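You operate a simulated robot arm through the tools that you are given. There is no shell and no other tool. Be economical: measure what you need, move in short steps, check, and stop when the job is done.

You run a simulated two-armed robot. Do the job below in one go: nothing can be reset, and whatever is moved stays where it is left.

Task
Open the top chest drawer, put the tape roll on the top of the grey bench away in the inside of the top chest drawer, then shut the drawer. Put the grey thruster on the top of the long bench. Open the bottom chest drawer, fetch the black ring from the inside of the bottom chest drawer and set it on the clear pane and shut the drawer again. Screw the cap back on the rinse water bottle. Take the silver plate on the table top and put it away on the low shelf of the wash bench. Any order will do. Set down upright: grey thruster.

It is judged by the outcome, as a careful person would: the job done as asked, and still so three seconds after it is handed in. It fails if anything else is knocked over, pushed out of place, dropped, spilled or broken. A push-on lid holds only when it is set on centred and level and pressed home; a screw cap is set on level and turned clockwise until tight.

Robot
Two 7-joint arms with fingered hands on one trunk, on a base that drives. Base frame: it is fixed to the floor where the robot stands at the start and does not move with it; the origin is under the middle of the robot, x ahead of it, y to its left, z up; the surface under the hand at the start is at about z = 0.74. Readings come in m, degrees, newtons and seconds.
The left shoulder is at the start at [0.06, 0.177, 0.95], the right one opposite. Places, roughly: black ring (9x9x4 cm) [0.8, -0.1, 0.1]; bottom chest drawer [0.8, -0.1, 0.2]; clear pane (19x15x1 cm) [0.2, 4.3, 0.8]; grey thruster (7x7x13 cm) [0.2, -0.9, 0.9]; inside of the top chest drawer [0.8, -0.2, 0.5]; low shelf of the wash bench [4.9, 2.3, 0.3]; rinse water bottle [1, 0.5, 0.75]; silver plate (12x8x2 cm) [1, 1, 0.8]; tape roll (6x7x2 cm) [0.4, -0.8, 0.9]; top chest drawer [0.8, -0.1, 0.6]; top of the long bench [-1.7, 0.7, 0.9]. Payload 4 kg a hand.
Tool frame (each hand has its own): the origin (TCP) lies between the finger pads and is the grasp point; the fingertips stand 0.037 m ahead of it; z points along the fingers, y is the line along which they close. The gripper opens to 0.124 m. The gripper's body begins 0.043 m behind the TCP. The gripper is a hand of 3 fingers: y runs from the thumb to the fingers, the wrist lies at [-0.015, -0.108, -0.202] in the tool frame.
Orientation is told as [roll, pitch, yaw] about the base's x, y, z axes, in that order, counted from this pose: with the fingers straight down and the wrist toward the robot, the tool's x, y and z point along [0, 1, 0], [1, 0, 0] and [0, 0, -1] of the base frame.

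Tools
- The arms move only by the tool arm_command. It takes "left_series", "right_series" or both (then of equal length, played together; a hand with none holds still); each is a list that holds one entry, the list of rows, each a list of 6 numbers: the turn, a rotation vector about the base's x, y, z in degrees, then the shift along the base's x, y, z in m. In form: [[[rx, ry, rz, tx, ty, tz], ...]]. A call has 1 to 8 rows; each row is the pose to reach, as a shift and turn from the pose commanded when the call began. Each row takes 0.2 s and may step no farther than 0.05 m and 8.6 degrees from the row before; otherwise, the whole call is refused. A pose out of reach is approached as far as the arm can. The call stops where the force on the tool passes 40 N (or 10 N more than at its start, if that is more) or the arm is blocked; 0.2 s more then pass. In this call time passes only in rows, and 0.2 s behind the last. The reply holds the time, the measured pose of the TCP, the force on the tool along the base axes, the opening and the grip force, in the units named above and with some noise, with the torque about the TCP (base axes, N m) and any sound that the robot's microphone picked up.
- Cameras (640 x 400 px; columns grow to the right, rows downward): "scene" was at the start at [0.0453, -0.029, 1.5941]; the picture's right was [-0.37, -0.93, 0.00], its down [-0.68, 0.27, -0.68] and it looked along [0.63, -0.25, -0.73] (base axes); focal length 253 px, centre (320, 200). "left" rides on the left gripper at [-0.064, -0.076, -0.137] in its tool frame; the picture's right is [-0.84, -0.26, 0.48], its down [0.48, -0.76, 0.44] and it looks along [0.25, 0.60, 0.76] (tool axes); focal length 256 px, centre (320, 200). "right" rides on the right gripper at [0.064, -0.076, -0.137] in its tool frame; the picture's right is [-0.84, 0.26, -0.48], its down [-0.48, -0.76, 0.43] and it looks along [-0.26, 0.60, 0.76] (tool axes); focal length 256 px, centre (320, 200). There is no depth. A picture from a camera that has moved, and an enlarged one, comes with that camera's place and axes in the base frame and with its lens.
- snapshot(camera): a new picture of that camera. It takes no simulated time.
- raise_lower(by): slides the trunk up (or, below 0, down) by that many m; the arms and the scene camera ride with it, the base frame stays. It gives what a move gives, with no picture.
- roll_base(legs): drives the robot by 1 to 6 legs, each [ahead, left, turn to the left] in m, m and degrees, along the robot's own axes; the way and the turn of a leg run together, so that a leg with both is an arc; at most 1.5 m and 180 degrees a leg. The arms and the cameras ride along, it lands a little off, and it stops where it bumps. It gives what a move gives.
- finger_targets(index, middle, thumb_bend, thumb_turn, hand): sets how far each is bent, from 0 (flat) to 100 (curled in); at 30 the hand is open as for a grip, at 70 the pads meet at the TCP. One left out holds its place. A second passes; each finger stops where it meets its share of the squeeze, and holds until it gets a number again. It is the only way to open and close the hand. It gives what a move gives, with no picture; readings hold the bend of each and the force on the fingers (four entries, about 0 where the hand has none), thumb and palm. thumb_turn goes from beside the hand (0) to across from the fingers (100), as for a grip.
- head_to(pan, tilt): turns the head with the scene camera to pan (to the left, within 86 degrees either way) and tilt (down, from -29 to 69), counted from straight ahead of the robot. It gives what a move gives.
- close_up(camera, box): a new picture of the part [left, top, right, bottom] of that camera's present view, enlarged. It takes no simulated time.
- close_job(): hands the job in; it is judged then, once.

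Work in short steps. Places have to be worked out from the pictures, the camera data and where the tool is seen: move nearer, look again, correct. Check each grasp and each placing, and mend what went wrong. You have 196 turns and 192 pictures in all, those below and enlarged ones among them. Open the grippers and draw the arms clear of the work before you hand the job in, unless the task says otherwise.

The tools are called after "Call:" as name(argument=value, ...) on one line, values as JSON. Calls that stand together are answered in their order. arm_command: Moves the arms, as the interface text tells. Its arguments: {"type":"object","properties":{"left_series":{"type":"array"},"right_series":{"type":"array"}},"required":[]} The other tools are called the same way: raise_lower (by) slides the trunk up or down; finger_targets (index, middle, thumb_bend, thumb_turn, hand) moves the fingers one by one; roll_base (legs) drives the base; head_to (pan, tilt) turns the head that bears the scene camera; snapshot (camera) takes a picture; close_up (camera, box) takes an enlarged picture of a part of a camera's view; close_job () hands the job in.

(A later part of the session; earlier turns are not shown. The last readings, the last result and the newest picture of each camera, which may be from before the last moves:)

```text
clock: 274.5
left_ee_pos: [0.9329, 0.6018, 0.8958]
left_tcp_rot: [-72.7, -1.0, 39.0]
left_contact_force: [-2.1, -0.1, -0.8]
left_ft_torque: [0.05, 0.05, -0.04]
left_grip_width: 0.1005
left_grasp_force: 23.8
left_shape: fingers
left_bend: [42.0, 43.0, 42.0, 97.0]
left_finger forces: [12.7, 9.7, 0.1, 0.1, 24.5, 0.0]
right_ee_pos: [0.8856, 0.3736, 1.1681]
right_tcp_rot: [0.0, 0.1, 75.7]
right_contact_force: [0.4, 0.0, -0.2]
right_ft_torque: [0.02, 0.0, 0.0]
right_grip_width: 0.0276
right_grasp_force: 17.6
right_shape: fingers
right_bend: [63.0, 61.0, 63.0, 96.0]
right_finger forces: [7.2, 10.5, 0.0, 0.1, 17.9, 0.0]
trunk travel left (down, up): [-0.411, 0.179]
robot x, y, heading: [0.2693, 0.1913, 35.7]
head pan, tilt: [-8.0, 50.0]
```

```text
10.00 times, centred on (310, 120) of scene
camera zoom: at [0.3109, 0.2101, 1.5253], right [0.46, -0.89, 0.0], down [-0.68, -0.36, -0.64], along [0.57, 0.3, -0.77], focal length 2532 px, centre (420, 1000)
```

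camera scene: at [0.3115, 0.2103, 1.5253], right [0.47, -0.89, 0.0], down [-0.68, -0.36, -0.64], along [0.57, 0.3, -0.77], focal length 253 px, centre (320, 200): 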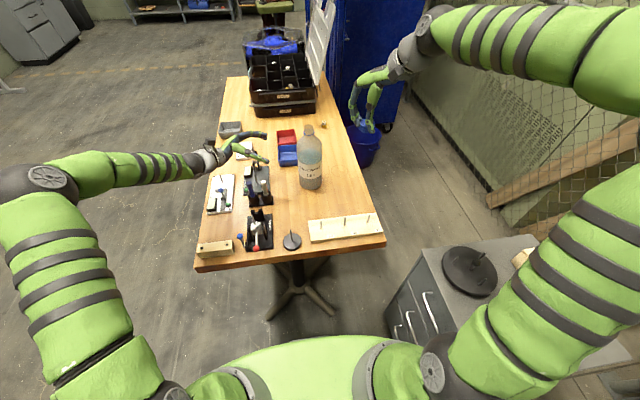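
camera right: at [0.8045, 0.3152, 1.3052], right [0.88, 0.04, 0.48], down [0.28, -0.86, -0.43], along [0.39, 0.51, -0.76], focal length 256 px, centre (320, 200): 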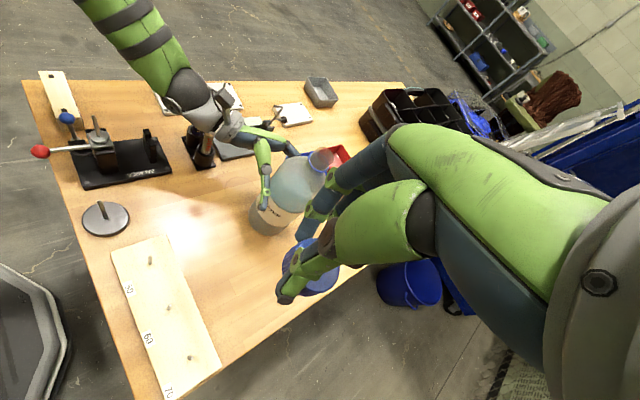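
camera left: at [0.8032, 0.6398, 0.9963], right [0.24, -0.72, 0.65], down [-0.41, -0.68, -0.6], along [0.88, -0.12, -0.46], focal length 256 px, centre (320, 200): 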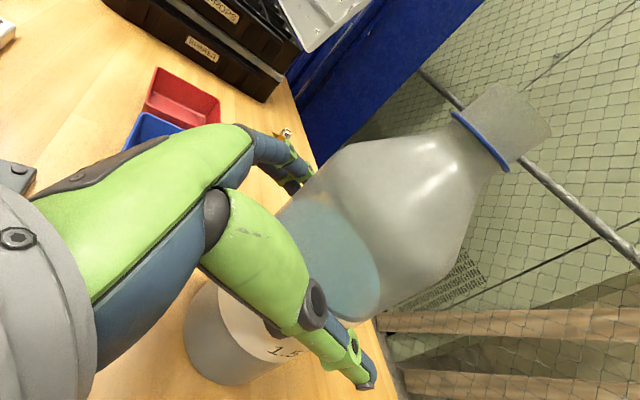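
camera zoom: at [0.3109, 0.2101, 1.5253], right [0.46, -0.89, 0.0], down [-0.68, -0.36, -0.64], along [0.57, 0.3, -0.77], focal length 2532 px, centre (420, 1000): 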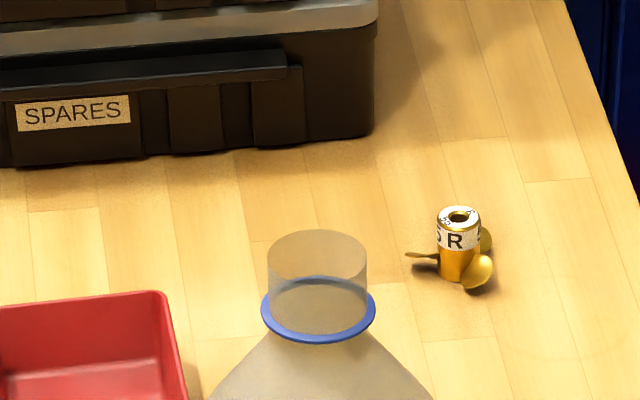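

Mouth located at (0.946, 0.584, 1.035). I bring the cap over it, 5 cm above.

Call:
arm_command(right_series=[[[0, 0, 0, 0.012, 0.042, 0], [0, 0, 0, 0.024, 0.084, 0], [0, 0, 0, 0.036, 0.126, 0], [0, 0, 0, 0.048, 0.168, 0], [0, 0, 0, 0.06, 0.211, -0.01], [0, 0, 0, 0.06, 0.211, -0.04]]])

Call:
close_up(camera="scene", box=[280, 80, 340, 140])

Call:
snapshot(camera="left")

Call:
snapshot(camera="right")

```text
clock: 275.9
left_ee_pos: [0.9329, 0.6027, 0.8962]
left_tcp_rot: [-72.7, -1.0, 39.1]
left_contact_force: [-2.4, 0.6, 0.0]
left_ft_torque: [0.08, 0.06, -0.01]
left_grip_width: 0.1004
left_grasp_force: 24.3
left_shape: fingers
left_bend: [42.0, 43.0, 43.0, 97.0]
left_finger forces: [12.9, 9.9, 0.0, 0.1, 24.8, 0.1]
right_ee_pos: [0.9492, 0.5848, 1.1263]
right_tcp_rot: [0.0, 0.2, 75.7]
right_contact_force: [0.2, -0.5, 0.2]
right_ft_torque: [-0.02, -0.03, 0.02]
right_grip_width: 0.0269
right_grasp_force: 17.9
right_shape: fingers
right_bend: [63.0, 61.0, 63.0, 96.0]
right_finger forces: [7.0, 10.4, 0.0, 0.0, 17.7, 0.1]
trunk travel left (down, up): [-0.411, 0.179]
robot x, y, heading: [0.2678, 0.1908, 35.9]
head pan, tilt: [-8.0, 50.0]
```

```text
6.67 times, centred on (310, 110) of scene
camera zoom: at [0.311, 0.2102, 1.5254], right [0.46, -0.89, 0.0], down [-0.68, -0.36, -0.64], along [0.57, 0.3, -0.77], focal length 1688 px, centre (387, 800)
```

zoom: 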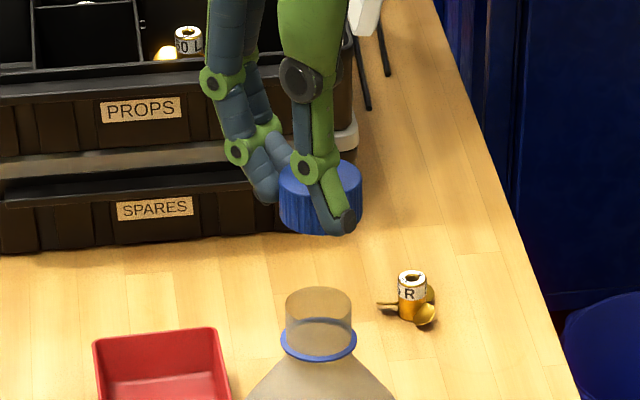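

```text
54 pictures are left
camera left: at [0.803, 0.6403, 0.9965], right [0.24, -0.72, 0.65], down [-0.41, -0.68, -0.6], along [0.88, -0.13, -0.46], focal length 256 px, centre (320, 200)
```

left: 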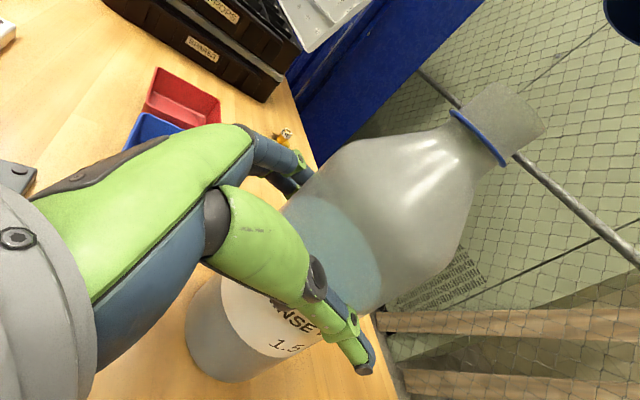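

```text
53 pictures are left
camera right: at [0.8679, 0.5267, 1.2634], right [0.88, 0.04, 0.48], down [0.28, -0.86, -0.43], along [0.39, 0.51, -0.76], focal length 256 px, centre (320, 200)
```

right: 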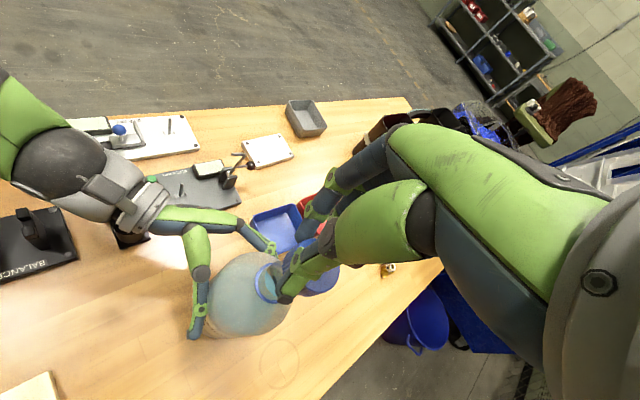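

Call:
close_up(camera="right", box=[220, 230, 360, 330])

```text
4.00 times, centred on (290, 280) of right
camera zoom: at [0.8679, 0.5267, 1.2634], right [0.88, 0.04, 0.48], down [0.28, -0.86, -0.43], along [0.39, 0.51, -0.76], focal length 1024 px, centre (440, -120)
```

zoom: 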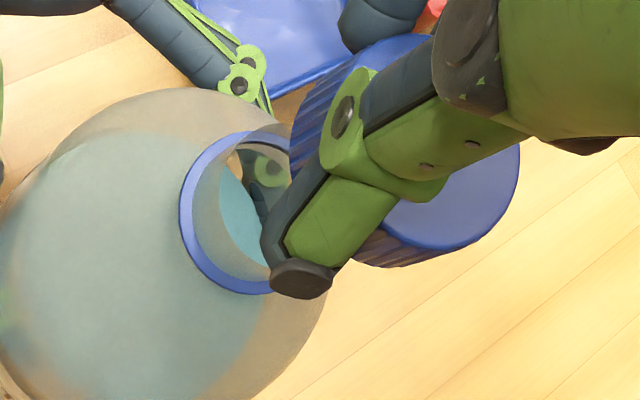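

Combining both views, the axis is nearer (0.954, 0.588) and the cap sits about 4 mm short of the TCP in y. I correct by (4, 7) mm and lower 3.5 cm to compare directly.

Call:
arm_command(right_series=[[[0, 0, 0, 0.004, 0.007, -0.01], [0, 0, 0, 0.004, 0.007, -0.025], [0, 0, 0, 0.004, 0.007, -0.037]]])

Call:
close_up(camera="scene", box=[290, 95, 330, 135])

Call:
close_up(camera="right", box=[220, 230, 360, 330])

```text
clock: 276.7
left_ee_pos: [0.9328, 0.6025, 0.8968]
left_tcp_rot: [-72.7, -1.1, 39.0]
left_contact_force: [-1.1, 0.0, -0.8]
left_ft_torque: [0.05, 0.05, -0.04]
left_grip_width: 0.1004
left_grasp_force: 23.8
left_shape: fingers
left_bend: [42.0, 43.0, 43.0, 97.0]
left_finger forces: [13.0, 10.0, 0.0, 0.0, 24.6, 0.0]
right_ee_pos: [0.9529, 0.5917, 1.0901]
right_tcp_rot: [0.0, 0.2, 75.6]
right_contact_force: [0.2, -0.4, -0.3]
right_ft_torque: [-0.01, 0.01, -0.01]
right_grip_width: 0.0267
right_grasp_force: 17.6
right_shape: fingers
right_bend: [63.0, 61.0, 63.0, 96.0]
right_finger forces: [6.9, 10.5, 0.0, 0.0, 17.6, 0.1]
trunk travel left (down, up): [-0.411, 0.179]
robot x, y, heading: [0.2646, 0.1907, 35.7]
head pan, tilt: [-8.0, 50.0]
```

```text
10.00 times, centred on (310, 115) of scene
camera zoom: at [0.3109, 0.2101, 1.5253], right [0.46, -0.89, 0.0], down [-0.68, -0.36, -0.64], along [0.57, 0.3, -0.77], focal length 2532 px, centre (420, 1050)
```

zoom: 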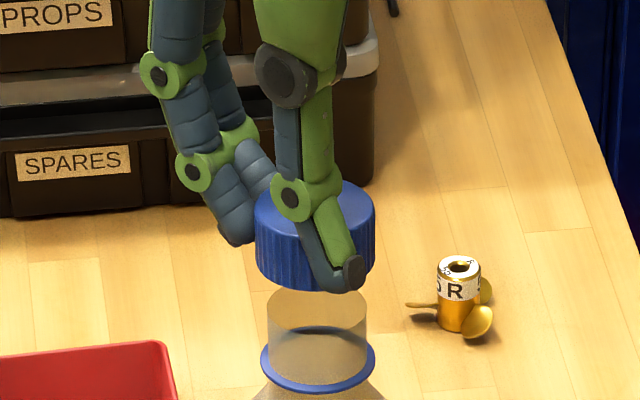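

```text
4.00 times, centred on (290, 280) of right
camera zoom: at [0.8718, 0.5327, 1.2269], right [0.88, 0.04, 0.48], down [0.28, -0.86, -0.43], along [0.39, 0.51, -0.76], focal length 1024 px, centre (440, -120)
```

zoom: 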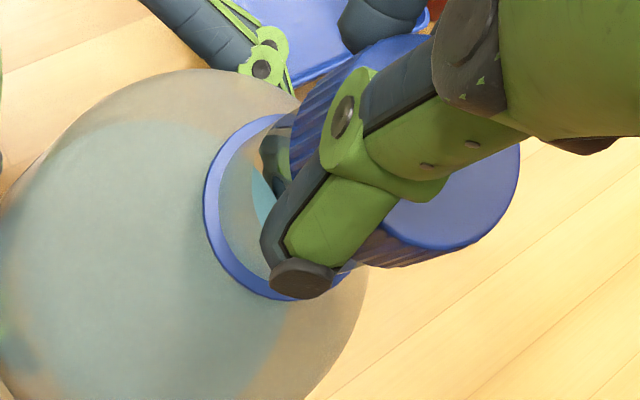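

The cap and neck now agree within about 2 mm in both views. I lower slowly onto the mouth.

Call:
arm_command(right_series=[[[0, 0, 0, 0, 0, -0.006], [0, 0, 0, 0, 0, -0.012], [0, 0, 0, 0, 0, -0.016], [0, 0, 0, 0, 0, -0.02]]])

Call:
close_up(camera="scene", box=[290, 95, 330, 135])

```text
clock: 277.7
left_ee_pos: [0.9331, 0.6022, 0.8968]
left_tcp_rot: [-72.7, -1.1, 39.0]
left_contact_force: [-0.7, 0.9, 0.5]
left_ft_torque: [0.1, 0.06, 0.01]
left_grip_width: 0.1001
left_grasp_force: 23.6
left_shape: fingers
left_bend: [42.0, 43.0, 43.0, 97.0]
left_finger forces: [13.4, 10.4, 0.0, 0.0, 23.9, 0.0]
right_ee_pos: [0.9524, 0.592, 1.0719]
right_tcp_rot: [0.0, -0.2, 75.7]
right_contact_force: [-2.1, -0.4, 11.1]
right_ft_torque: [0.01, 0.12, 0.02]
right_grip_width: 0.0268
right_grasp_force: 19.5
right_shape: fingers
right_bend: [63.0, 61.0, 63.0, 95.0]
right_finger forces: [7.9, 10.4, 0.1, 0.0, 22.0, 0.1]
trunk travel left (down, up): [-0.411, 0.179]
robot x, y, heading: [0.2632, 0.1933, 35.6]
head pan, tilt: [-8.0, 50.0]
```

```text
10.00 times, centred on (310, 115) of scene
camera zoom: at [0.3102, 0.2098, 1.5255], right [0.46, -0.89, 0.0], down [-0.68, -0.36, -0.64], along [0.57, 0.3, -0.77], focal length 2532 px, centre (420, 1050)
```

zoom: 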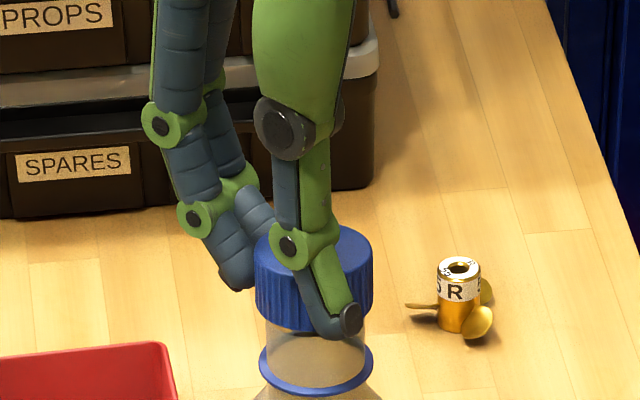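

Light contact (11 N), cap looks level and centred. I turn clockwise 64° with slight downward feed.

Call:
arm_command(right_series=[[[0, 0, -8, 0, 0, -0.001], [0, 0, -16, 0, 0, -0.001], [0, 0, -24, 0, 0, -0.002], [0, 0, -32, 0, 0, -0.002], [0, 0, -40, 0, 0, -0.003], [0, 0, -48, 0, 0, -0.003], [0, 0, -56, 0, 0, -0.004], [0, 0, -64, 0, 0, -0.004]]])

Call:
close_up(camera="scene", box=[280, 85, 340, 145])

```text
clock: 279.5
left_ee_pos: [0.9331, 0.602, 0.8963]
left_tcp_rot: [-72.8, -1.0, 38.9]
left_contact_force: [-4.2, -5.0, 0.0]
left_ft_torque: [0.1, -0.12, -0.21]
left_grip_width: 0.1004
left_grasp_force: 25.0
left_shape: fingers
left_bend: [43.0, 43.0, 43.0, 97.0]
left_finger forces: [12.4, 9.3, 0.0, 0.0, 27.5, 0.0]
right_ee_pos: [0.9522, 0.5918, 1.0674]
right_tcp_rot: [0.1, 0.0, 11.6]
right_contact_force: [2.0, 4.4, 0.9]
right_ft_torque: [0.12, -0.06, -0.02]
right_grip_width: 0.0141
right_grasp_force: 12.1
right_shape: fingers
right_bend: [66.0, 62.0, 66.0, 95.0]
right_finger forces: [4.9, 8.4, 0.1, 0.0, 10.9, 0.0]
trunk travel left (down, up): [-0.411, 0.179]
robot x, y, heading: [0.2661, 0.1911, 35.7]
head pan, tilt: [-8.0, 50.0]
```

```text
6.67 times, centred on (310, 115) of scene
camera zoom: at [0.3108, 0.2102, 1.5254], right [0.46, -0.89, 0.0], down [-0.68, -0.36, -0.64], along [0.57, 0.3, -0.77], focal length 1688 px, centre (387, 767)
```

zoom: 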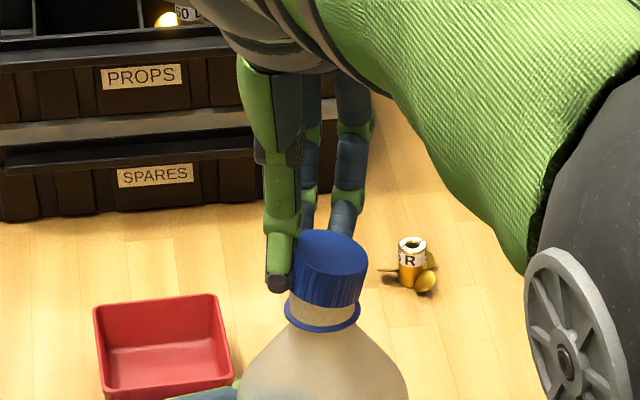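

The cap slipped toward the edge of my grip and tilts slightly, since it wasn't exactly on the rotation axis. I open the right hand a little to let it rest on the neck and look.

Call:
finger_targets(hand="right", index=50, middle=50, thumb_bend=50)

Call:
close_up(camera="scene", box=[280, 85, 340, 145])

Call:
close_up(camera="right", box=[220, 180, 400, 340])

```text
clock: 280.5
left_ee_pos: [0.9322, 0.6029, 0.8963]
left_tcp_rot: [-72.7, -1.0, 38.9]
left_contact_force: [-0.3, 2.3, 0.2]
left_ft_torque: [0.14, -0.1, 0.11]
left_grip_width: 0.1005
left_grasp_force: 24.4
left_shape: fingers
left_bend: [43.0, 43.0, 43.0, 97.0]
left_finger forces: [13.5, 10.8, 0.1, 0.0, 24.5, 0.0]
right_ee_pos: [0.9529, 0.5918, 1.0662]
right_tcp_rot: [0.0, 0.3, 11.8]
right_contact_force: [-0.2, -0.2, 0.2]
right_ft_torque: [-0.01, -0.01, -0.02]
right_grip_width: 0.0618
right_grasp_force: 0.0
right_shape: fingers
right_bend: [50.0, 50.0, 50.0, 97.0]
right_finger forces: [0.1, 0.0, 0.1, 0.1, 0.0, 0.1]
trunk travel left (down, up): [-0.411, 0.179]
robot x, y, heading: [0.2661, 0.1908, 35.7]
head pan, tilt: [-8.0, 50.0]
```

```text
6.67 times, centred on (310, 115) of scene
camera zoom: at [0.311, 0.2103, 1.5253], right [0.46, -0.89, 0.0], down [-0.68, -0.36, -0.64], along [0.57, 0.3, -0.77], focal length 1688 px, centre (387, 767)
```

zoom: 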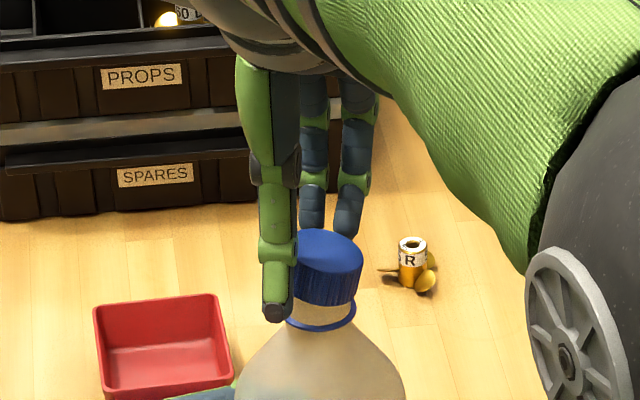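

```text
2.50 times, centred on (310, 260) of right
camera zoom: at [0.8656, 0.6385, 1.2035], right [0.42, -0.77, 0.48], down [-0.65, -0.63, -0.43], along [0.63, -0.13, -0.76], focal length 640 px, centre (345, 50)
```

zoom: 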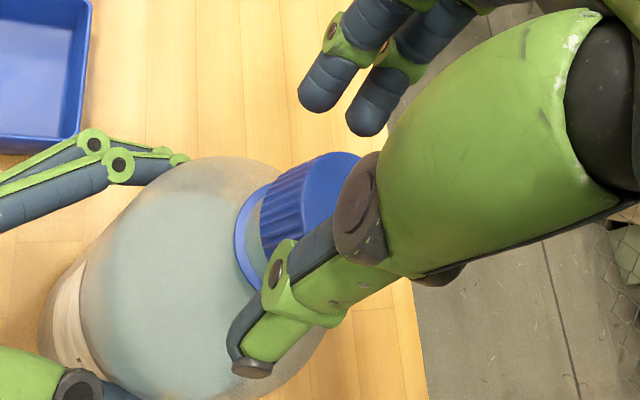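

Call:
close_up(camera="scene", box=[220, 90, 400, 220])

Call:
snapshot(camera="left")

```text
3.08 times, centred on (310, 155) of scene
camera zoom: at [0.311, 0.2103, 1.5253], right [0.46, -0.89, 0.0], down [-0.68, -0.36, -0.64], along [0.57, 0.3, -0.77], focal length 779 px, centre (351, 338)
```

zoom: 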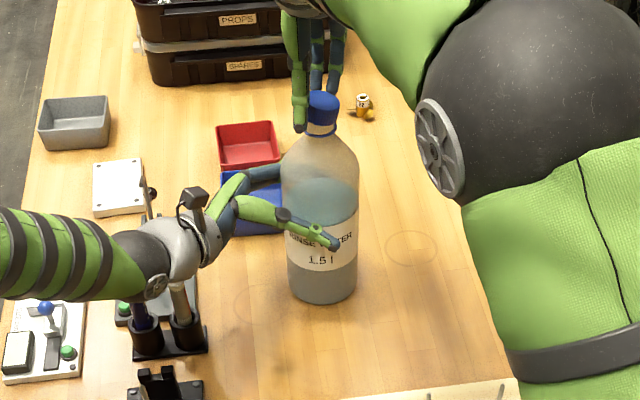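

```text
44 pictures are left
camera left: at [0.8029, 0.6406, 0.9965], right [0.24, -0.72, 0.65], down [-0.41, -0.68, -0.6], along [0.88, -0.12, -0.46], focal length 256 px, centre (320, 200)
```

left: 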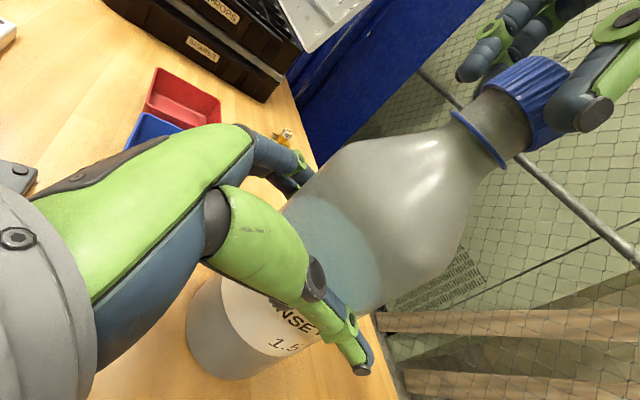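

The bottle itself is unmoved, but the cap is cocked slightly: its centre is about 8 mm short of my hand axis. I turn the open hand back to +75° and centre it on the cap.

Call:
arm_command(right_series=[[[0, 0, 8, 0, -0.002, 0.0], [0, 0, 16, 0, -0.004, 0], [0, 0, 24, -0.001, -0.006, 0], [0, 0, 32, -0.001, -0.008, 0], [0, 0, 40, -0.001, -0.008, 0], [0, 0, 48, -0.001, -0.008, 0], [0, 0, 56, -0.001, -0.008, 0], [0, 0, 64, -0.001, -0.008, 0]]])

Call:
close_up(camera="scene", box=[290, 95, 330, 135])

```text
clock: 282.3
left_ee_pos: [0.9335, 0.6023, 0.897]
left_tcp_rot: [-72.8, -0.9, 38.9]
left_contact_force: [0.1, 1.9, -0.5]
left_ft_torque: [0.14, -0.09, 0.09]
left_grip_width: 0.1003
left_grasp_force: 24.6
left_shape: fingers
left_bend: [43.0, 43.0, 43.0, 97.0]
left_finger forces: [13.6, 10.8, 0.0, 0.1, 24.0, 0.1]
right_ee_pos: [0.9525, 0.5831, 1.0659]
right_tcp_rot: [-0.1, 0.0, 75.7]
right_contact_force: [0.5, 0.7, -0.3]
right_ft_torque: [0.0, 0.01, 0.0]
right_grip_width: 0.0621
right_grasp_force: 0.0
right_shape: fingers
right_bend: [50.0, 50.0, 50.0, 98.0]
right_finger forces: [0.0, 0.0, 0.1, 0.0, 0.1, 0.0]
trunk travel left (down, up): [-0.411, 0.179]
robot x, y, heading: [0.2646, 0.1866, 35.7]
head pan, tilt: [-8.0, 50.0]
```

```text
10.00 times, centred on (310, 115) of scene
camera zoom: at [0.3111, 0.2102, 1.5253], right [0.46, -0.89, 0.0], down [-0.68, -0.36, -0.64], along [0.57, 0.3, -0.77], focal length 2532 px, centre (420, 1050)
```

zoom: 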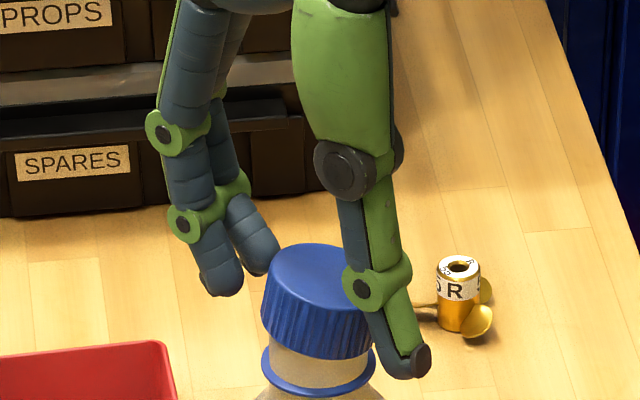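

The cap leans ~12° to the right. Closing the flat pads across that direction should level it; I close and check.

Call:
finger_targets(hand="right", index=75, middle=75, thumb_bend=75)

Call:
close_up(camera="scene", box=[290, 95, 330, 135])

```text
clock: 283.3
left_ee_pos: [0.9332, 0.6018, 0.8965]
left_tcp_rot: [-72.7, -1.1, 38.8]
left_contact_force: [-1.9, 0.3, 0.9]
left_ft_torque: [0.13, -0.21, -0.02]
left_grip_width: 0.1004
left_grasp_force: 23.9
left_shape: fingers
left_bend: [43.0, 43.0, 43.0, 97.0]
left_finger forces: [13.0, 10.5, 0.0, 0.0, 24.9, 0.1]
right_ee_pos: [0.9525, 0.5826, 1.0664]
right_tcp_rot: [0.0, 0.1, 75.7]
right_contact_force: [0.5, 0.8, 1.0]
right_ft_torque: [0.08, -0.04, 0.0]
right_grip_width: 0.034
right_grasp_force: 19.3
right_shape: fingers
right_bend: [61.0, 61.0, 62.0, 96.0]
right_finger forces: [9.1, 10.9, 0.0, 0.0, 20.2, 0.1]
trunk travel left (down, up): [-0.411, 0.179]
robot x, y, heading: [0.2653, 0.1908, 35.7]
head pan, tilt: [-8.0, 50.0]
```

```text
10.00 times, centred on (310, 115) of scene
camera zoom: at [0.3109, 0.2102, 1.5253], right [0.46, -0.89, 0.0], down [-0.68, -0.36, -0.64], along [0.57, 0.3, -0.77], focal length 2532 px, centre (420, 1050)
```

zoom: 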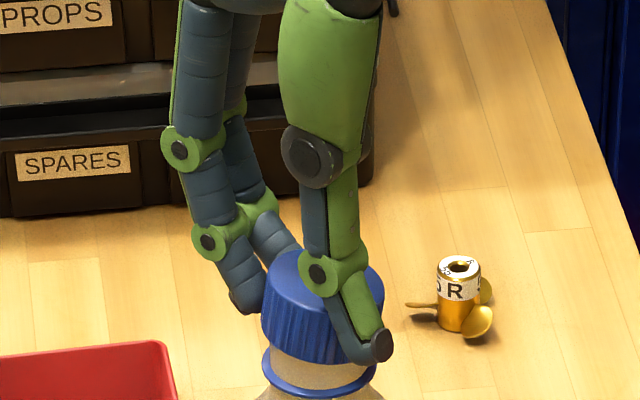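

Grip is more central now, but the cap still leans ~10°. I lift it 2.5 cm off the neck and tilt the hand 10° to level it.

Call:
arm_command(right_series=[[[0, 0, 0, 0, 0, 0.01], [0, 0, 0, 0, 0, 0.025], [-4.4, -2.3, 0, 0, 0, 0.03], [-8.9, -4.7, 0, 0, 0, 0.03]]])

Call:
close_up(camera="scene", box=[285, 85, 335, 135])

Call:
close_up(camera="left", box=[440, 0, 640, 200])

```text
clock: 284.3
left_ee_pos: [0.9323, 0.6018, 0.8973]
left_tcp_rot: [-72.7, -1.0, 39.0]
left_contact_force: [-1.1, 2.3, -0.7]
left_ft_torque: [0.1, -0.09, 0.08]
left_grip_width: 0.1
left_grasp_force: 23.9
left_shape: fingers
left_bend: [43.0, 43.0, 43.0, 97.0]
left_finger forces: [13.4, 10.8, 0.0, 0.0, 24.1, 0.0]
right_ee_pos: [0.9526, 0.584, 1.0961]
right_tcp_rot: [-6.8, 7.7, 75.2]
right_contact_force: [0.3, -0.2, 0.5]
right_ft_torque: [-0.04, -0.01, 0.0]
right_grip_width: 0.0338
right_grasp_force: 19.5
right_shape: fingers
right_bend: [61.0, 61.0, 62.0, 96.0]
right_finger forces: [8.4, 9.9, 0.0, 0.1, 19.5, 0.0]
trunk travel left (down, up): [-0.411, 0.179]
robot x, y, heading: [0.2676, 0.1934, 35.7]
head pan, tilt: [-8.0, 50.0]
```

```text
8.00 times, centred on (310, 110) of scene
camera zoom: at [0.3109, 0.2105, 1.5253], right [0.46, -0.89, 0.0], down [-0.68, -0.36, -0.64], along [0.57, 0.3, -0.77], focal length 2026 px, centre (400, 920)
```

zoom: 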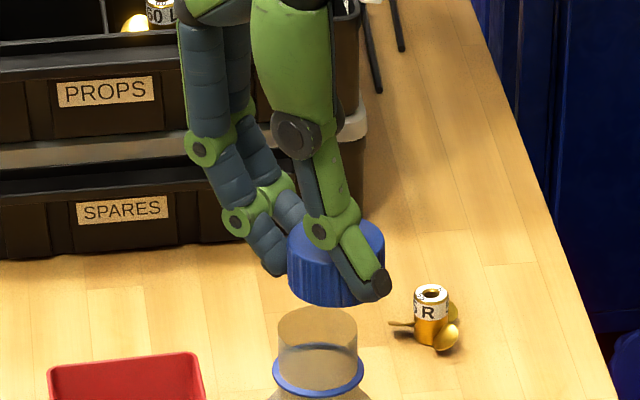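

```text
2.00 times, centred on (540, 100) of left
camera zoom: at [0.8029, 0.6406, 0.9964], right [0.24, -0.72, 0.65], down [-0.41, -0.68, -0.6], along [0.88, -0.13, -0.46], focal length 512 px, centre (-120, 400)
```

zoom: 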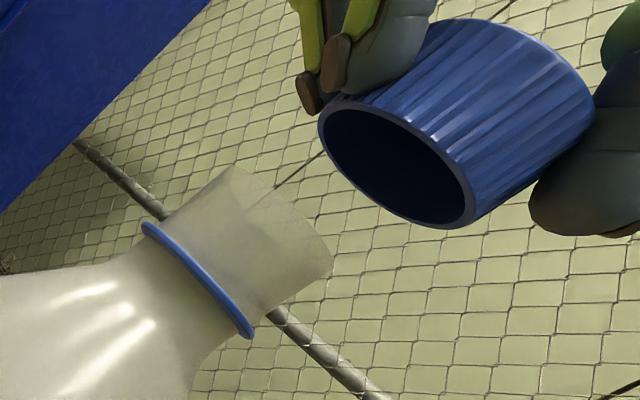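

The left camera shows cap and neck axes now parallel, with the cap about 6–8 mm off. I shift (-6, +5) mm and lower 1.2 cm, then compare again.

Call:
arm_command(right_series=[[[0, 0, 0, -0.0064, 0.0051, 0], [0, 0, 0, -0.0064, 0.0051, -0.012]]])

Call:
close_up(camera="scene", box=[285, 85, 335, 135])

Call:
close_up(camera="left", box=[440, 0, 640, 200])

```text
clock: 284.9
left_ee_pos: [0.9325, 0.6026, 0.8969]
left_tcp_rot: [-72.7, -1.1, 39.0]
left_contact_force: [-1.0, 2.4, 0.0]
left_ft_torque: [0.14, -0.12, 0.03]
left_grip_width: 0.1006
left_grasp_force: 24.4
left_shape: fingers
left_bend: [43.0, 43.0, 43.0, 97.0]
left_finger forces: [13.4, 10.8, 0.0, 0.1, 23.8, 0.0]
right_ee_pos: [0.9465, 0.589, 1.0844]
right_tcp_rot: [-6.7, 7.6, 75.2]
right_contact_force: [-0.1, -1.1, 0.9]
right_ft_torque: [0.01, 0.01, 0.03]
right_grip_width: 0.0338
right_grasp_force: 18.2
right_shape: fingers
right_bend: [61.0, 61.0, 62.0, 96.0]
right_finger forces: [8.4, 9.9, 0.0, 0.1, 19.5, 0.0]
trunk travel left (down, up): [-0.411, 0.179]
robot x, y, heading: [0.2665, 0.1924, 35.8]
head pan, tilt: [-8.0, 50.0]
```

```text
8.00 times, centred on (310, 110) of scene
camera zoom: at [0.311, 0.2104, 1.5253], right [0.46, -0.89, 0.0], down [-0.68, -0.36, -0.64], along [0.57, 0.3, -0.77], focal length 2026 px, centre (400, 920)
```

zoom: 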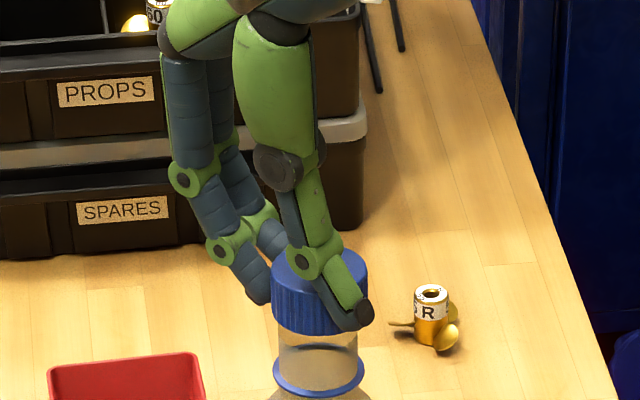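

```text
2.00 times, centred on (540, 100) of left
camera zoom: at [0.8029, 0.6405, 0.9965], right [0.24, -0.72, 0.65], down [-0.41, -0.68, -0.6], along [0.88, -0.13, -0.46], focal length 512 px, centre (-120, 400)
```

zoom: 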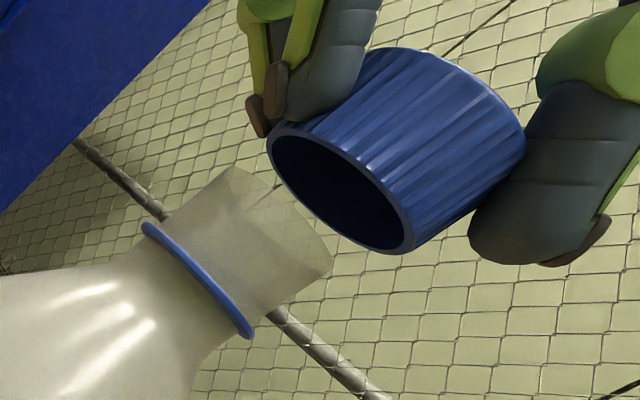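

Very close: cap needs about (+4, +3) mm. I apply it and lower to contact.

Call:
arm_command(right_series=[[[0, 0, 0, 0.0043, 0.0032, 0], [0, 0, 0, 0.0043, 0.0032, -0.007], [0, 0, 0, 0.0043, 0.0032, -0.012], [0, 0, 0, 0.0043, 0.0032, -0.016]]])

Call:
close_up(camera="left", box=[440, 0, 640, 200])

```text
clock: 285.9
left_ee_pos: [0.9318, 0.6022, 0.8975]
left_tcp_rot: [-72.6, -1.0, 39.0]
left_contact_force: [0.2, 3.1, 0.6]
left_ft_torque: [0.11, -0.07, 0.13]
left_grip_width: 0.1003
left_grasp_force: 23.9
left_shape: fingers
left_bend: [43.0, 43.0, 43.0, 98.0]
left_finger forces: [13.6, 10.9, 0.0, 0.0, 23.4, 0.1]
right_ee_pos: [0.9505, 0.591, 1.0687]
right_tcp_rot: [-6.7, 7.3, 75.2]
right_contact_force: [-1.3, -0.1, 10.8]
right_ft_torque: [-0.08, 0.18, -0.01]
right_grip_width: 0.0331
right_grasp_force: 21.4
right_shape: fingers
right_bend: [61.0, 61.0, 62.0, 96.0]
right_finger forces: [10.5, 8.9, 0.0, 0.0, 23.3, 0.0]
trunk travel left (down, up): [-0.411, 0.179]
robot x, y, heading: [0.266, 0.1948, 35.7]
head pan, tilt: [-8.0, 50.0]
```

```text
2.00 times, centred on (540, 100) of left
camera zoom: at [0.8025, 0.6403, 0.9966], right [0.24, -0.72, 0.65], down [-0.41, -0.68, -0.6], along [0.88, -0.12, -0.46], focal length 512 px, centre (-120, 400)
```

zoom: 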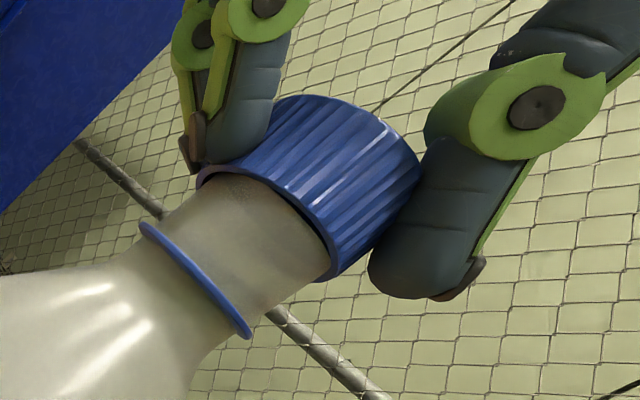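

The cap is now over the neck, level and coaxial. I turn clockwise 64°, moving the hand along the arc around the cap's axis.

Call:
arm_command(right_series=[[[0, 0, -8, 0.0005, 0.0004, -0.001], [0, 0, -16, 0.0011, 0.0007, -0.002], [0, 0, -24, 0.0016, 0.0009, -0.002], [0, 0, -32, 0.0021, 0.0011, -0.003], [0, 0, -40, 0.0027, 0.0012, -0.003], [0, 0, -48, 0.0033, 0.0012, -0.004], [0, 0, -56, 0.0039, 0.0011, -0.004], [0, 0, -64, 0.0044, 0.001, -0.005]]])

Call:
close_up(camera="left", box=[440, 0, 640, 200])

Call:
close_up(camera="scene", box=[285, 85, 335, 135])

```text
clock: 287.7
left_ee_pos: [0.9329, 0.6017, 0.896]
left_tcp_rot: [-72.7, -1.0, 38.9]
left_contact_force: [-5.8, 0.2, 0.7]
left_ft_torque: [0.12, -0.12, -0.1]
left_grip_width: 0.1004
left_grasp_force: 24.5
left_shape: fingers
left_bend: [43.0, 43.0, 43.0, 98.0]
left_finger forces: [12.1, 9.9, 0.0, 0.0, 27.2, 0.1]
right_ee_pos: [0.954, 0.5927, 1.0631]
right_tcp_rot: [-6.8, 7.5, 11.2]
right_contact_force: [2.9, 0.6, 0.1]
right_ft_torque: [0.04, -0.12, 0.05]
right_grip_width: 0.0308
right_grasp_force: 18.7
right_shape: fingers
right_bend: [61.0, 61.0, 63.0, 96.0]
right_finger forces: [8.0, 12.1, 0.0, 0.1, 17.7, 0.0]
trunk travel left (down, up): [-0.411, 0.179]
robot x, y, heading: [0.2672, 0.186, 35.7]
head pan, tilt: [-8.0, 50.0]
```

```text
2.00 times, centred on (540, 100) of left
camera zoom: at [0.8026, 0.6405, 0.9963], right [0.24, -0.72, 0.65], down [-0.41, -0.68, -0.6], along [0.88, -0.13, -0.46], focal length 512 px, centre (-120, 400)
```

zoom: 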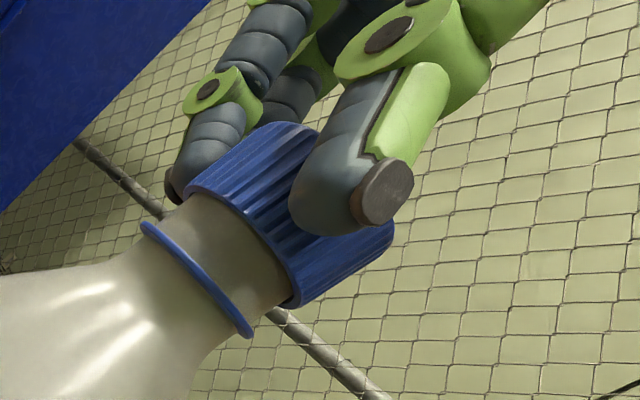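

```text
8.00 times, centred on (310, 110) of scene
camera zoom: at [0.3107, 0.2104, 1.5254], right [0.46, -0.89, 0.0], down [-0.68, -0.36, -0.64], along [0.57, 0.3, -0.77], focal length 2026 px, centre (400, 920)
```

zoom: 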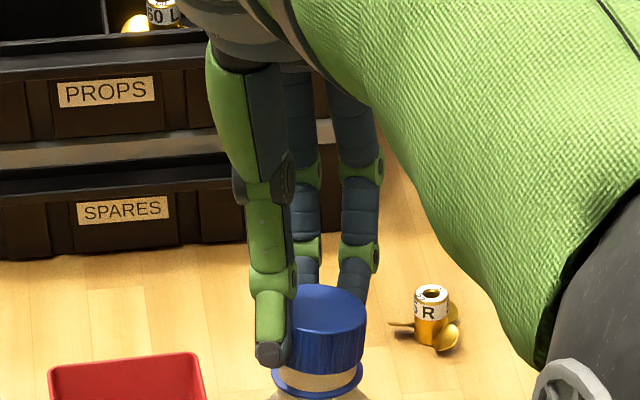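

It threads: the cap moved down evenly and is level. I continue another 48° clockwise with downward feed.

Call:
arm_command(right_series=[[[0, 0, -8, 0.0004, -0.0003, -0.002], [0, 0, -16, 0.0009, -0.0007, -0.003], [0, 0, -24, 0.0013, -0.0011, -0.004], [0, 0, -32, 0.0017, -0.0015, -0.005], [0, 0, -40, 0.0021, -0.0019, -0.006], [0, 0, -48, 0.0025, -0.0023, -0.007]]])

Call:
close_up(camera="left", box=[440, 0, 640, 200])

```text
clock: 289.1
left_ee_pos: [0.9329, 0.5976, 0.8979]
left_tcp_rot: [-72.8, -1.1, 38.6]
left_contact_force: [-19.6, -13.1, 0.8]
left_ft_torque: [0.18, -0.73, -0.59]
left_grip_width: 0.1006
left_grasp_force: 24.6
left_shape: fingers
left_bend: [46.0, 45.0, 40.0, 99.0]
left_finger forces: [5.9, 6.9, 0.1, 0.0, 36.5, 0.1]
right_ee_pos: [0.9396, 0.5651, 1.0605]
right_tcp_rot: [-6.3, 7.5, -36.9]
right_contact_force: [15.1, 8.1, 16.9]
right_ft_torque: [0.17, -0.66, -0.04]
right_grip_width: 0.0312
right_grasp_force: 25.7
right_shape: fingers
right_bend: [60.0, 60.0, 64.0, 93.0]
right_finger forces: [16.1, 11.3, 0.0, 0.1, 24.2, 0.0]
right hand out of reach, approached as far as the arm can: row 5, 6
trunk travel left (down, up): [-0.411, 0.179]
robot x, y, heading: [0.2665, 0.1881, 35.7]
head pan, tilt: [-8.0, 50.0]
```

```text
2.00 times, centred on (540, 100) of left
camera zoom: at [0.802, 0.6365, 0.9976], right [0.23, -0.72, 0.65], down [-0.41, -0.68, -0.6], along [0.88, -0.13, -0.46], focal length 512 px, centre (-120, 400)
```

zoom: 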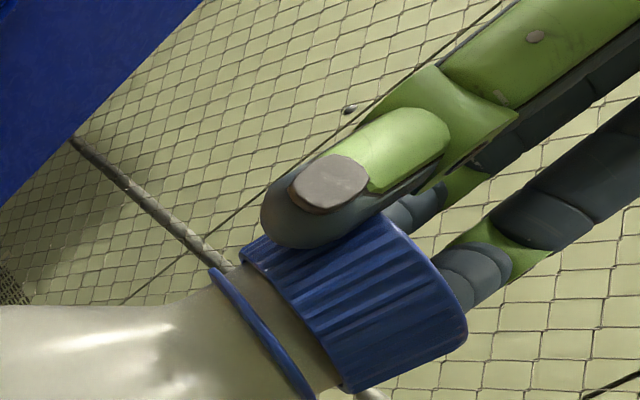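

The wrist ran out of reach and dragged the neck about 2 cm. I open the right hand at once and check the bottle.

Call:
finger_targets(hand="right", index=48, middle=48, thumb_bend=48)

Call:
close_up(camera="scene", box=[220, 80, 400, 220])

```text
clock: 290.1
left_ee_pos: [0.9322, 0.6026, 0.8962]
left_tcp_rot: [-72.7, -0.8, 39.0]
left_contact_force: [0.1, 0.4, -7.0]
left_ft_torque: [0.11, 0.17, 0.03]
left_grip_width: 0.0993
left_grasp_force: 22.0
left_shape: fingers
left_bend: [43.0, 43.0, 43.0, 97.0]
left_finger forces: [11.2, 10.7, 0.0, 0.0, 22.0, 0.0]
right_ee_pos: [0.9404, 0.5658, 1.0565]
right_tcp_rot: [-6.9, 7.6, -36.7]
right_contact_force: [-0.3, 0.2, 0.2]
right_ft_torque: [0.02, 0.01, -0.01]
right_grip_width: 0.0682
right_grasp_force: 0.1
right_shape: fingers
right_bend: [48.0, 48.0, 48.0, 97.0]
right_finger forces: [0.1, 0.0, 0.1, 0.0, 0.0, 0.0]
trunk travel left (down, up): [-0.411, 0.179]
robot x, y, heading: [0.2694, 0.1927, 35.7]
head pan, tilt: [-8.0, 50.0]
```

```text
2.86 times, centred on (310, 150) of scene
camera zoom: at [0.3116, 0.2104, 1.5253], right [0.46, -0.89, 0.0], down [-0.68, -0.36, -0.64], along [0.57, 0.3, -0.77], focal length 724 px, centre (349, 343)
```

zoom: 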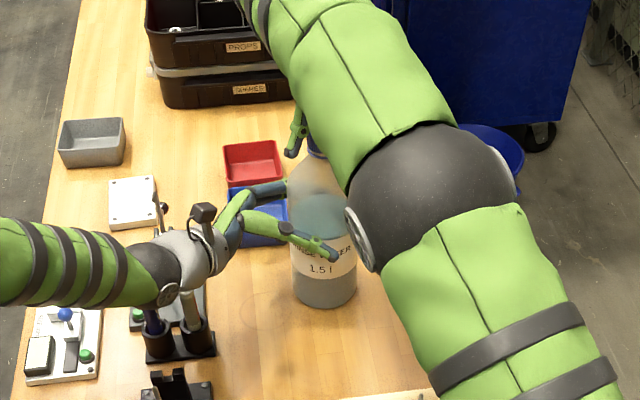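

The bottle settled back upright. I raise the right hand clear, rotate it back to the start yaw and view the cap.

Call:
arm_command(right_series=[[[0, 0, 0, 0, 0, 0.03], [0, 0, 0, 0, 0, 0.07], [0, 0, 8, 0, 0, 0.09], [0, 0, 16, 0, 0, 0.09], [0, 0, 24, 0, 0, 0.09], [0, 0, 32, 0, 0, 0.09], [0, 0, 40, 0, 0, 0.09], [0, 0, 48, 0, 0, 0.09]]])

Call:
arm_command(right_series=[[[0, 0, 8, 0.002, 0.003, 0], [0, 0, 16, 0.004, 0.006, 0], [2, 1, 24, 0.006, 0.009, 0], [4, 2, 32, 0.008, 0.012, 0], [5.5, 3, 40, 0.01, 0.016, 0], [7, 4, 48, 0.012, 0.02, 0], [8.5, 4.7, 56, 0.012, 0.021, 0], [8.9, 4.7, 64, 0.012, 0.021, 0]]])

Call:
close_up(camera="left", box=[440, 0, 640, 200])

Call:
close_up(camera="scene", box=[280, 85, 340, 145])

```text
clock: 291.9
left_ee_pos: [0.9338, 0.6029, 0.8962]
left_tcp_rot: [-72.7, -1.0, 39.0]
left_contact_force: [-0.5, -0.3, -7.5]
left_ft_torque: [0.06, 0.15, 0.01]
left_grip_width: 0.099
left_grasp_force: 21.9
left_shape: fingers
left_bend: [43.0, 43.0, 43.0, 98.0]
left_finger forces: [11.1, 10.4, 0.1, 0.1, 21.8, 0.0]
right_ee_pos: [0.9395, 0.5657, 1.1468]
right_tcp_rot: [-6.8, 7.6, 11.3]
right_contact_force: [-1.1, -0.1, -0.2]
right_ft_torque: [0.03, -0.01, 0.01]
right_grip_width: 0.0683
right_grasp_force: 0.1
right_shape: fingers
right_bend: [48.0, 48.0, 48.0, 98.0]
right_finger forces: [0.0, 0.1, 0.0, 0.0, 0.0, 0.0]
right hand out of reach, approached as far as the arm can: row 2, 3
trunk travel left (down, up): [-0.411, 0.179]
robot x, y, heading: [0.2673, 0.1924, 35.8]
head pan, tilt: [-8.0, 50.0]
```

```text
clock: 293.7
left_ee_pos: [0.9337, 0.6025, 0.8961]
left_tcp_rot: [-72.7, -0.9, 39.0]
left_contact_force: [-0.9, -0.4, -8.3]
left_ft_torque: [0.12, 0.19, 0.01]
left_grip_width: 0.0991
left_grasp_force: 21.8
left_shape: fingers
left_bend: [43.0, 43.0, 43.0, 97.0]
left_finger forces: [11.0, 10.2, 0.0, 0.0, 21.8, 0.1]
right_ee_pos: [0.9525, 0.5872, 1.1465]
right_tcp_rot: [2.4, 4.9, 76.5]
right_contact_force: [1.0, 0.1, 0.1]
right_ft_torque: [-0.02, 0.01, -0.02]
right_grip_width: 0.0683
right_grasp_force: 0.1
right_shape: fingers
right_bend: [48.0, 48.0, 48.0, 98.0]
right_finger forces: [0.0, 0.0, 0.0, 0.0, 0.0, 0.1]
trunk travel left (down, up): [-0.411, 0.179]
robot x, y, heading: [0.2657, 0.1905, 35.6]
head pan, tilt: [-8.0, 50.0]
```

```text
2.00 times, centred on (540, 100) of left
camera zoom: at [0.8034, 0.6404, 0.9961], right [0.24, -0.72, 0.65], down [-0.41, -0.68, -0.6], along [0.88, -0.13, -0.46], focal length 512 px, centre (-120, 400)
```

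zoom: 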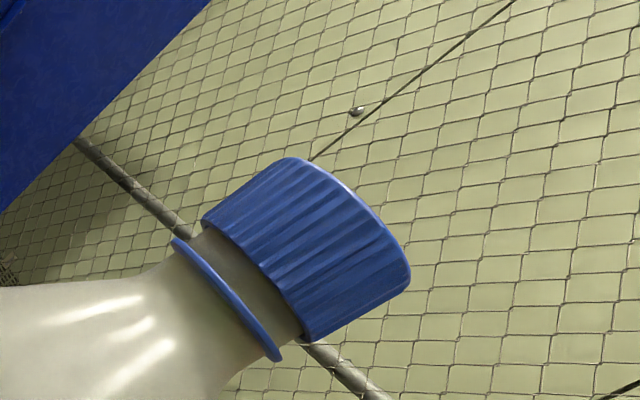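

```text
6.67 times, centred on (310, 115) of scene
camera zoom: at [0.3117, 0.2104, 1.5253], right [0.46, -0.89, 0.0], down [-0.68, -0.36, -0.64], along [0.57, 0.3, -0.77], focal length 1688 px, centre (387, 767)
```

zoom: 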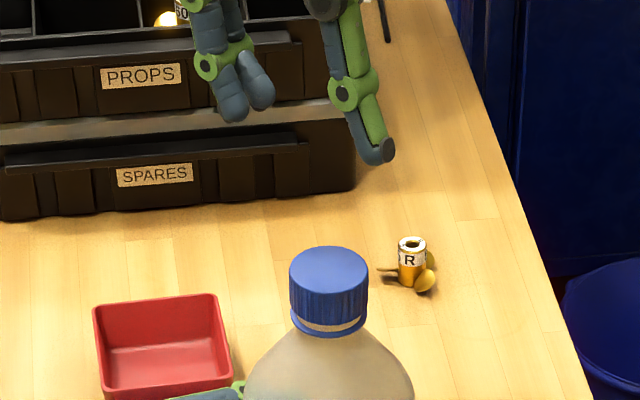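

The cap is seated level and partly screwed. I straighten the hand, re-centre it on the cap at about (0.950, 0.579) and lower for another stroke.

Call:
arm_command(right_series=[[[2.1, -1.8, 0, -0.0015, -0.004, -0.02], [4.2, -3.5, 0, -0.0015, -0.004, -0.05], [4.2, -3.5, 0, -0.0015, -0.004, -0.08], [4.2, -3.5, 0, -0.0015, -0.004, -0.09]]])

Call:
finger_targets(hand="right", index=75, middle=75, thumb_bend=75)

Call:
close_up(camera="scene", box=[285, 85, 335, 135])

```text
clock: 294.7
left_ee_pos: [0.9323, 0.6019, 0.8963]
left_tcp_rot: [-72.7, -0.9, 39.0]
left_contact_force: [-0.3, 0.9, -7.3]
left_ft_torque: [0.06, 0.17, 0.01]
left_grip_width: 0.0991
left_grasp_force: 22.1
left_shape: fingers
left_bend: [43.0, 43.0, 43.0, 98.0]
left_finger forces: [11.0, 10.3, 0.1, 0.1, 21.8, 0.0]
right_ee_pos: [0.949, 0.5833, 1.0566]
right_tcp_rot: [-0.1, 0.0, 76.3]
right_contact_force: [0.2, 0.4, 0.2]
right_ft_torque: [-0.02, -0.02, 0.04]
right_grip_width: 0.0685
right_grasp_force: 0.0
right_shape: fingers
right_bend: [48.0, 48.0, 48.0, 98.0]
right_finger forces: [0.0, 0.0, 0.0, 0.0, 0.1, 0.0]
trunk travel left (down, up): [-0.411, 0.179]
robot x, y, heading: [0.2658, 0.192, 35.7]
head pan, tilt: [-8.0, 50.0]
```

```text
clock: 295.7
left_ee_pos: [0.9331, 0.6025, 0.896]
left_tcp_rot: [-72.7, -0.9, 39.0]
left_contact_force: [-2.2, 3.2, -11.3]
left_ft_torque: [-0.01, 0.41, -0.02]
left_grip_width: 0.0992
left_grasp_force: 22.2
left_shape: fingers
left_bend: [43.0, 43.0, 43.0, 98.0]
left_finger forces: [11.5, 10.1, 0.1, 0.0, 22.3, 0.0]
right_ee_pos: [0.9497, 0.5833, 1.058]
right_tcp_rot: [0.0, 0.0, 76.2]
right_contact_force: [0.4, -2.9, 5.3]
right_ft_torque: [-0.02, -0.02, 0.02]
right_grip_width: 0.0372
right_grasp_force: 21.9
right_shape: fingers
right_bend: [61.0, 62.0, 61.0, 96.0]
right_finger forces: [9.0, 11.1, 0.1, 0.0, 23.7, 0.0]
trunk travel left (down, up): [-0.411, 0.179]
robot x, y, heading: [0.2679, 0.1919, 35.6]
head pan, tilt: [-8.0, 50.0]
```

```text
8.00 times, centred on (310, 110) of scene
camera zoom: at [0.3115, 0.2104, 1.5253], right [0.46, -0.89, 0.0], down [-0.68, -0.36, -0.64], along [0.57, 0.3, -0.77], focal length 2026 px, centre (400, 920)
```

zoom: 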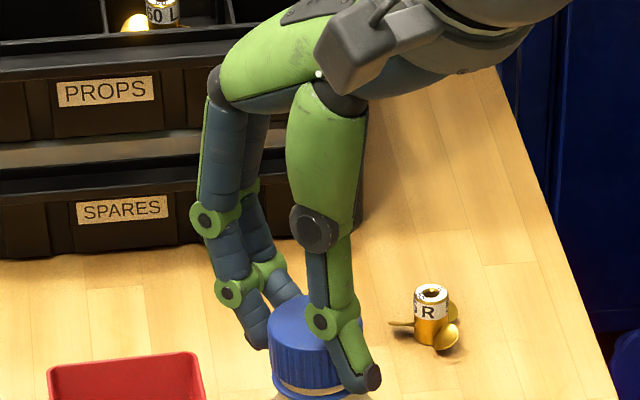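

Well-centred grip (0.037). I turn clockwise 64° again, and watch the torque.

Call:
arm_command(right_series=[[[0, 0, -8, 0.0003, -0.0001, 0], [0, 0, -16, 0.0006, -0.0003, -0.001], [0, 0, -24, 0.0009, -0.0006, -0.001], [0, 0, -32, 0.0013, -0.0009, -0.002], [0, 0, -40, 0.0016, -0.0012, -0.002], [0, 0, -48, 0.0019, -0.0016, -0.002], [0, 0, -56, 0.0021, -0.0019, -0.003], [0, 0, -64, 0.0023, -0.0023, -0.003]]])

Call:
close_up(camera="left", box=[440, 0, 640, 200])

```text
clock: 297.5
left_ee_pos: [0.9343, 0.6016, 0.8954]
left_tcp_rot: [-72.8, -0.9, 39.0]
left_contact_force: [4.4, 0.6, -16.5]
left_ft_torque: [0.01, 0.68, 0.12]
left_grip_width: 0.0985
left_grasp_force: 21.8
left_shape: fingers
left_bend: [42.0, 43.0, 44.0, 97.0]
left_finger forces: [12.9, 10.5, 0.0, 0.0, 19.0, 0.0]
right_ee_pos: [0.951, 0.5802, 1.0551]
right_tcp_rot: [-0.1, 0.0, 12.2]
right_contact_force: [-2.1, -1.5, 14.0]
right_ft_torque: [0.08, -0.01, 0.04]
right_grip_width: 0.0375
right_grasp_force: 24.6
right_shape: fingers
right_bend: [61.0, 62.0, 61.0, 96.0]
right_finger forces: [10.2, 11.3, 0.1, 0.1, 27.3, 0.0]
trunk travel left (down, up): [-0.411, 0.179]
robot x, y, heading: [0.2678, 0.192, 35.9]
head pan, tilt: [-8.0, 50.0]
```

```text
2.00 times, centred on (540, 100) of left
camera zoom: at [0.8032, 0.6399, 0.9959], right [0.24, -0.72, 0.65], down [-0.41, -0.68, -0.6], along [0.88, -0.13, -0.46], focal length 512 px, centre (-120, 400)
```

zoom: 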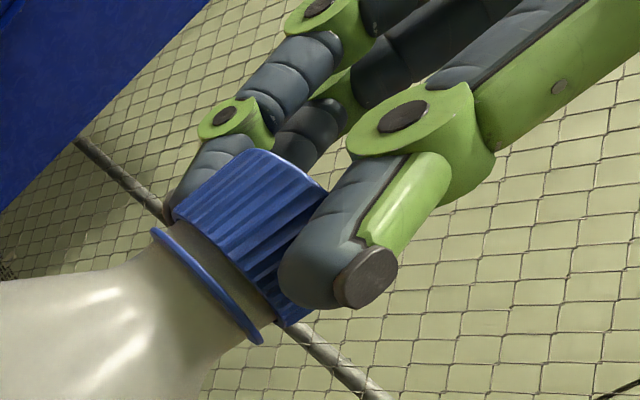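

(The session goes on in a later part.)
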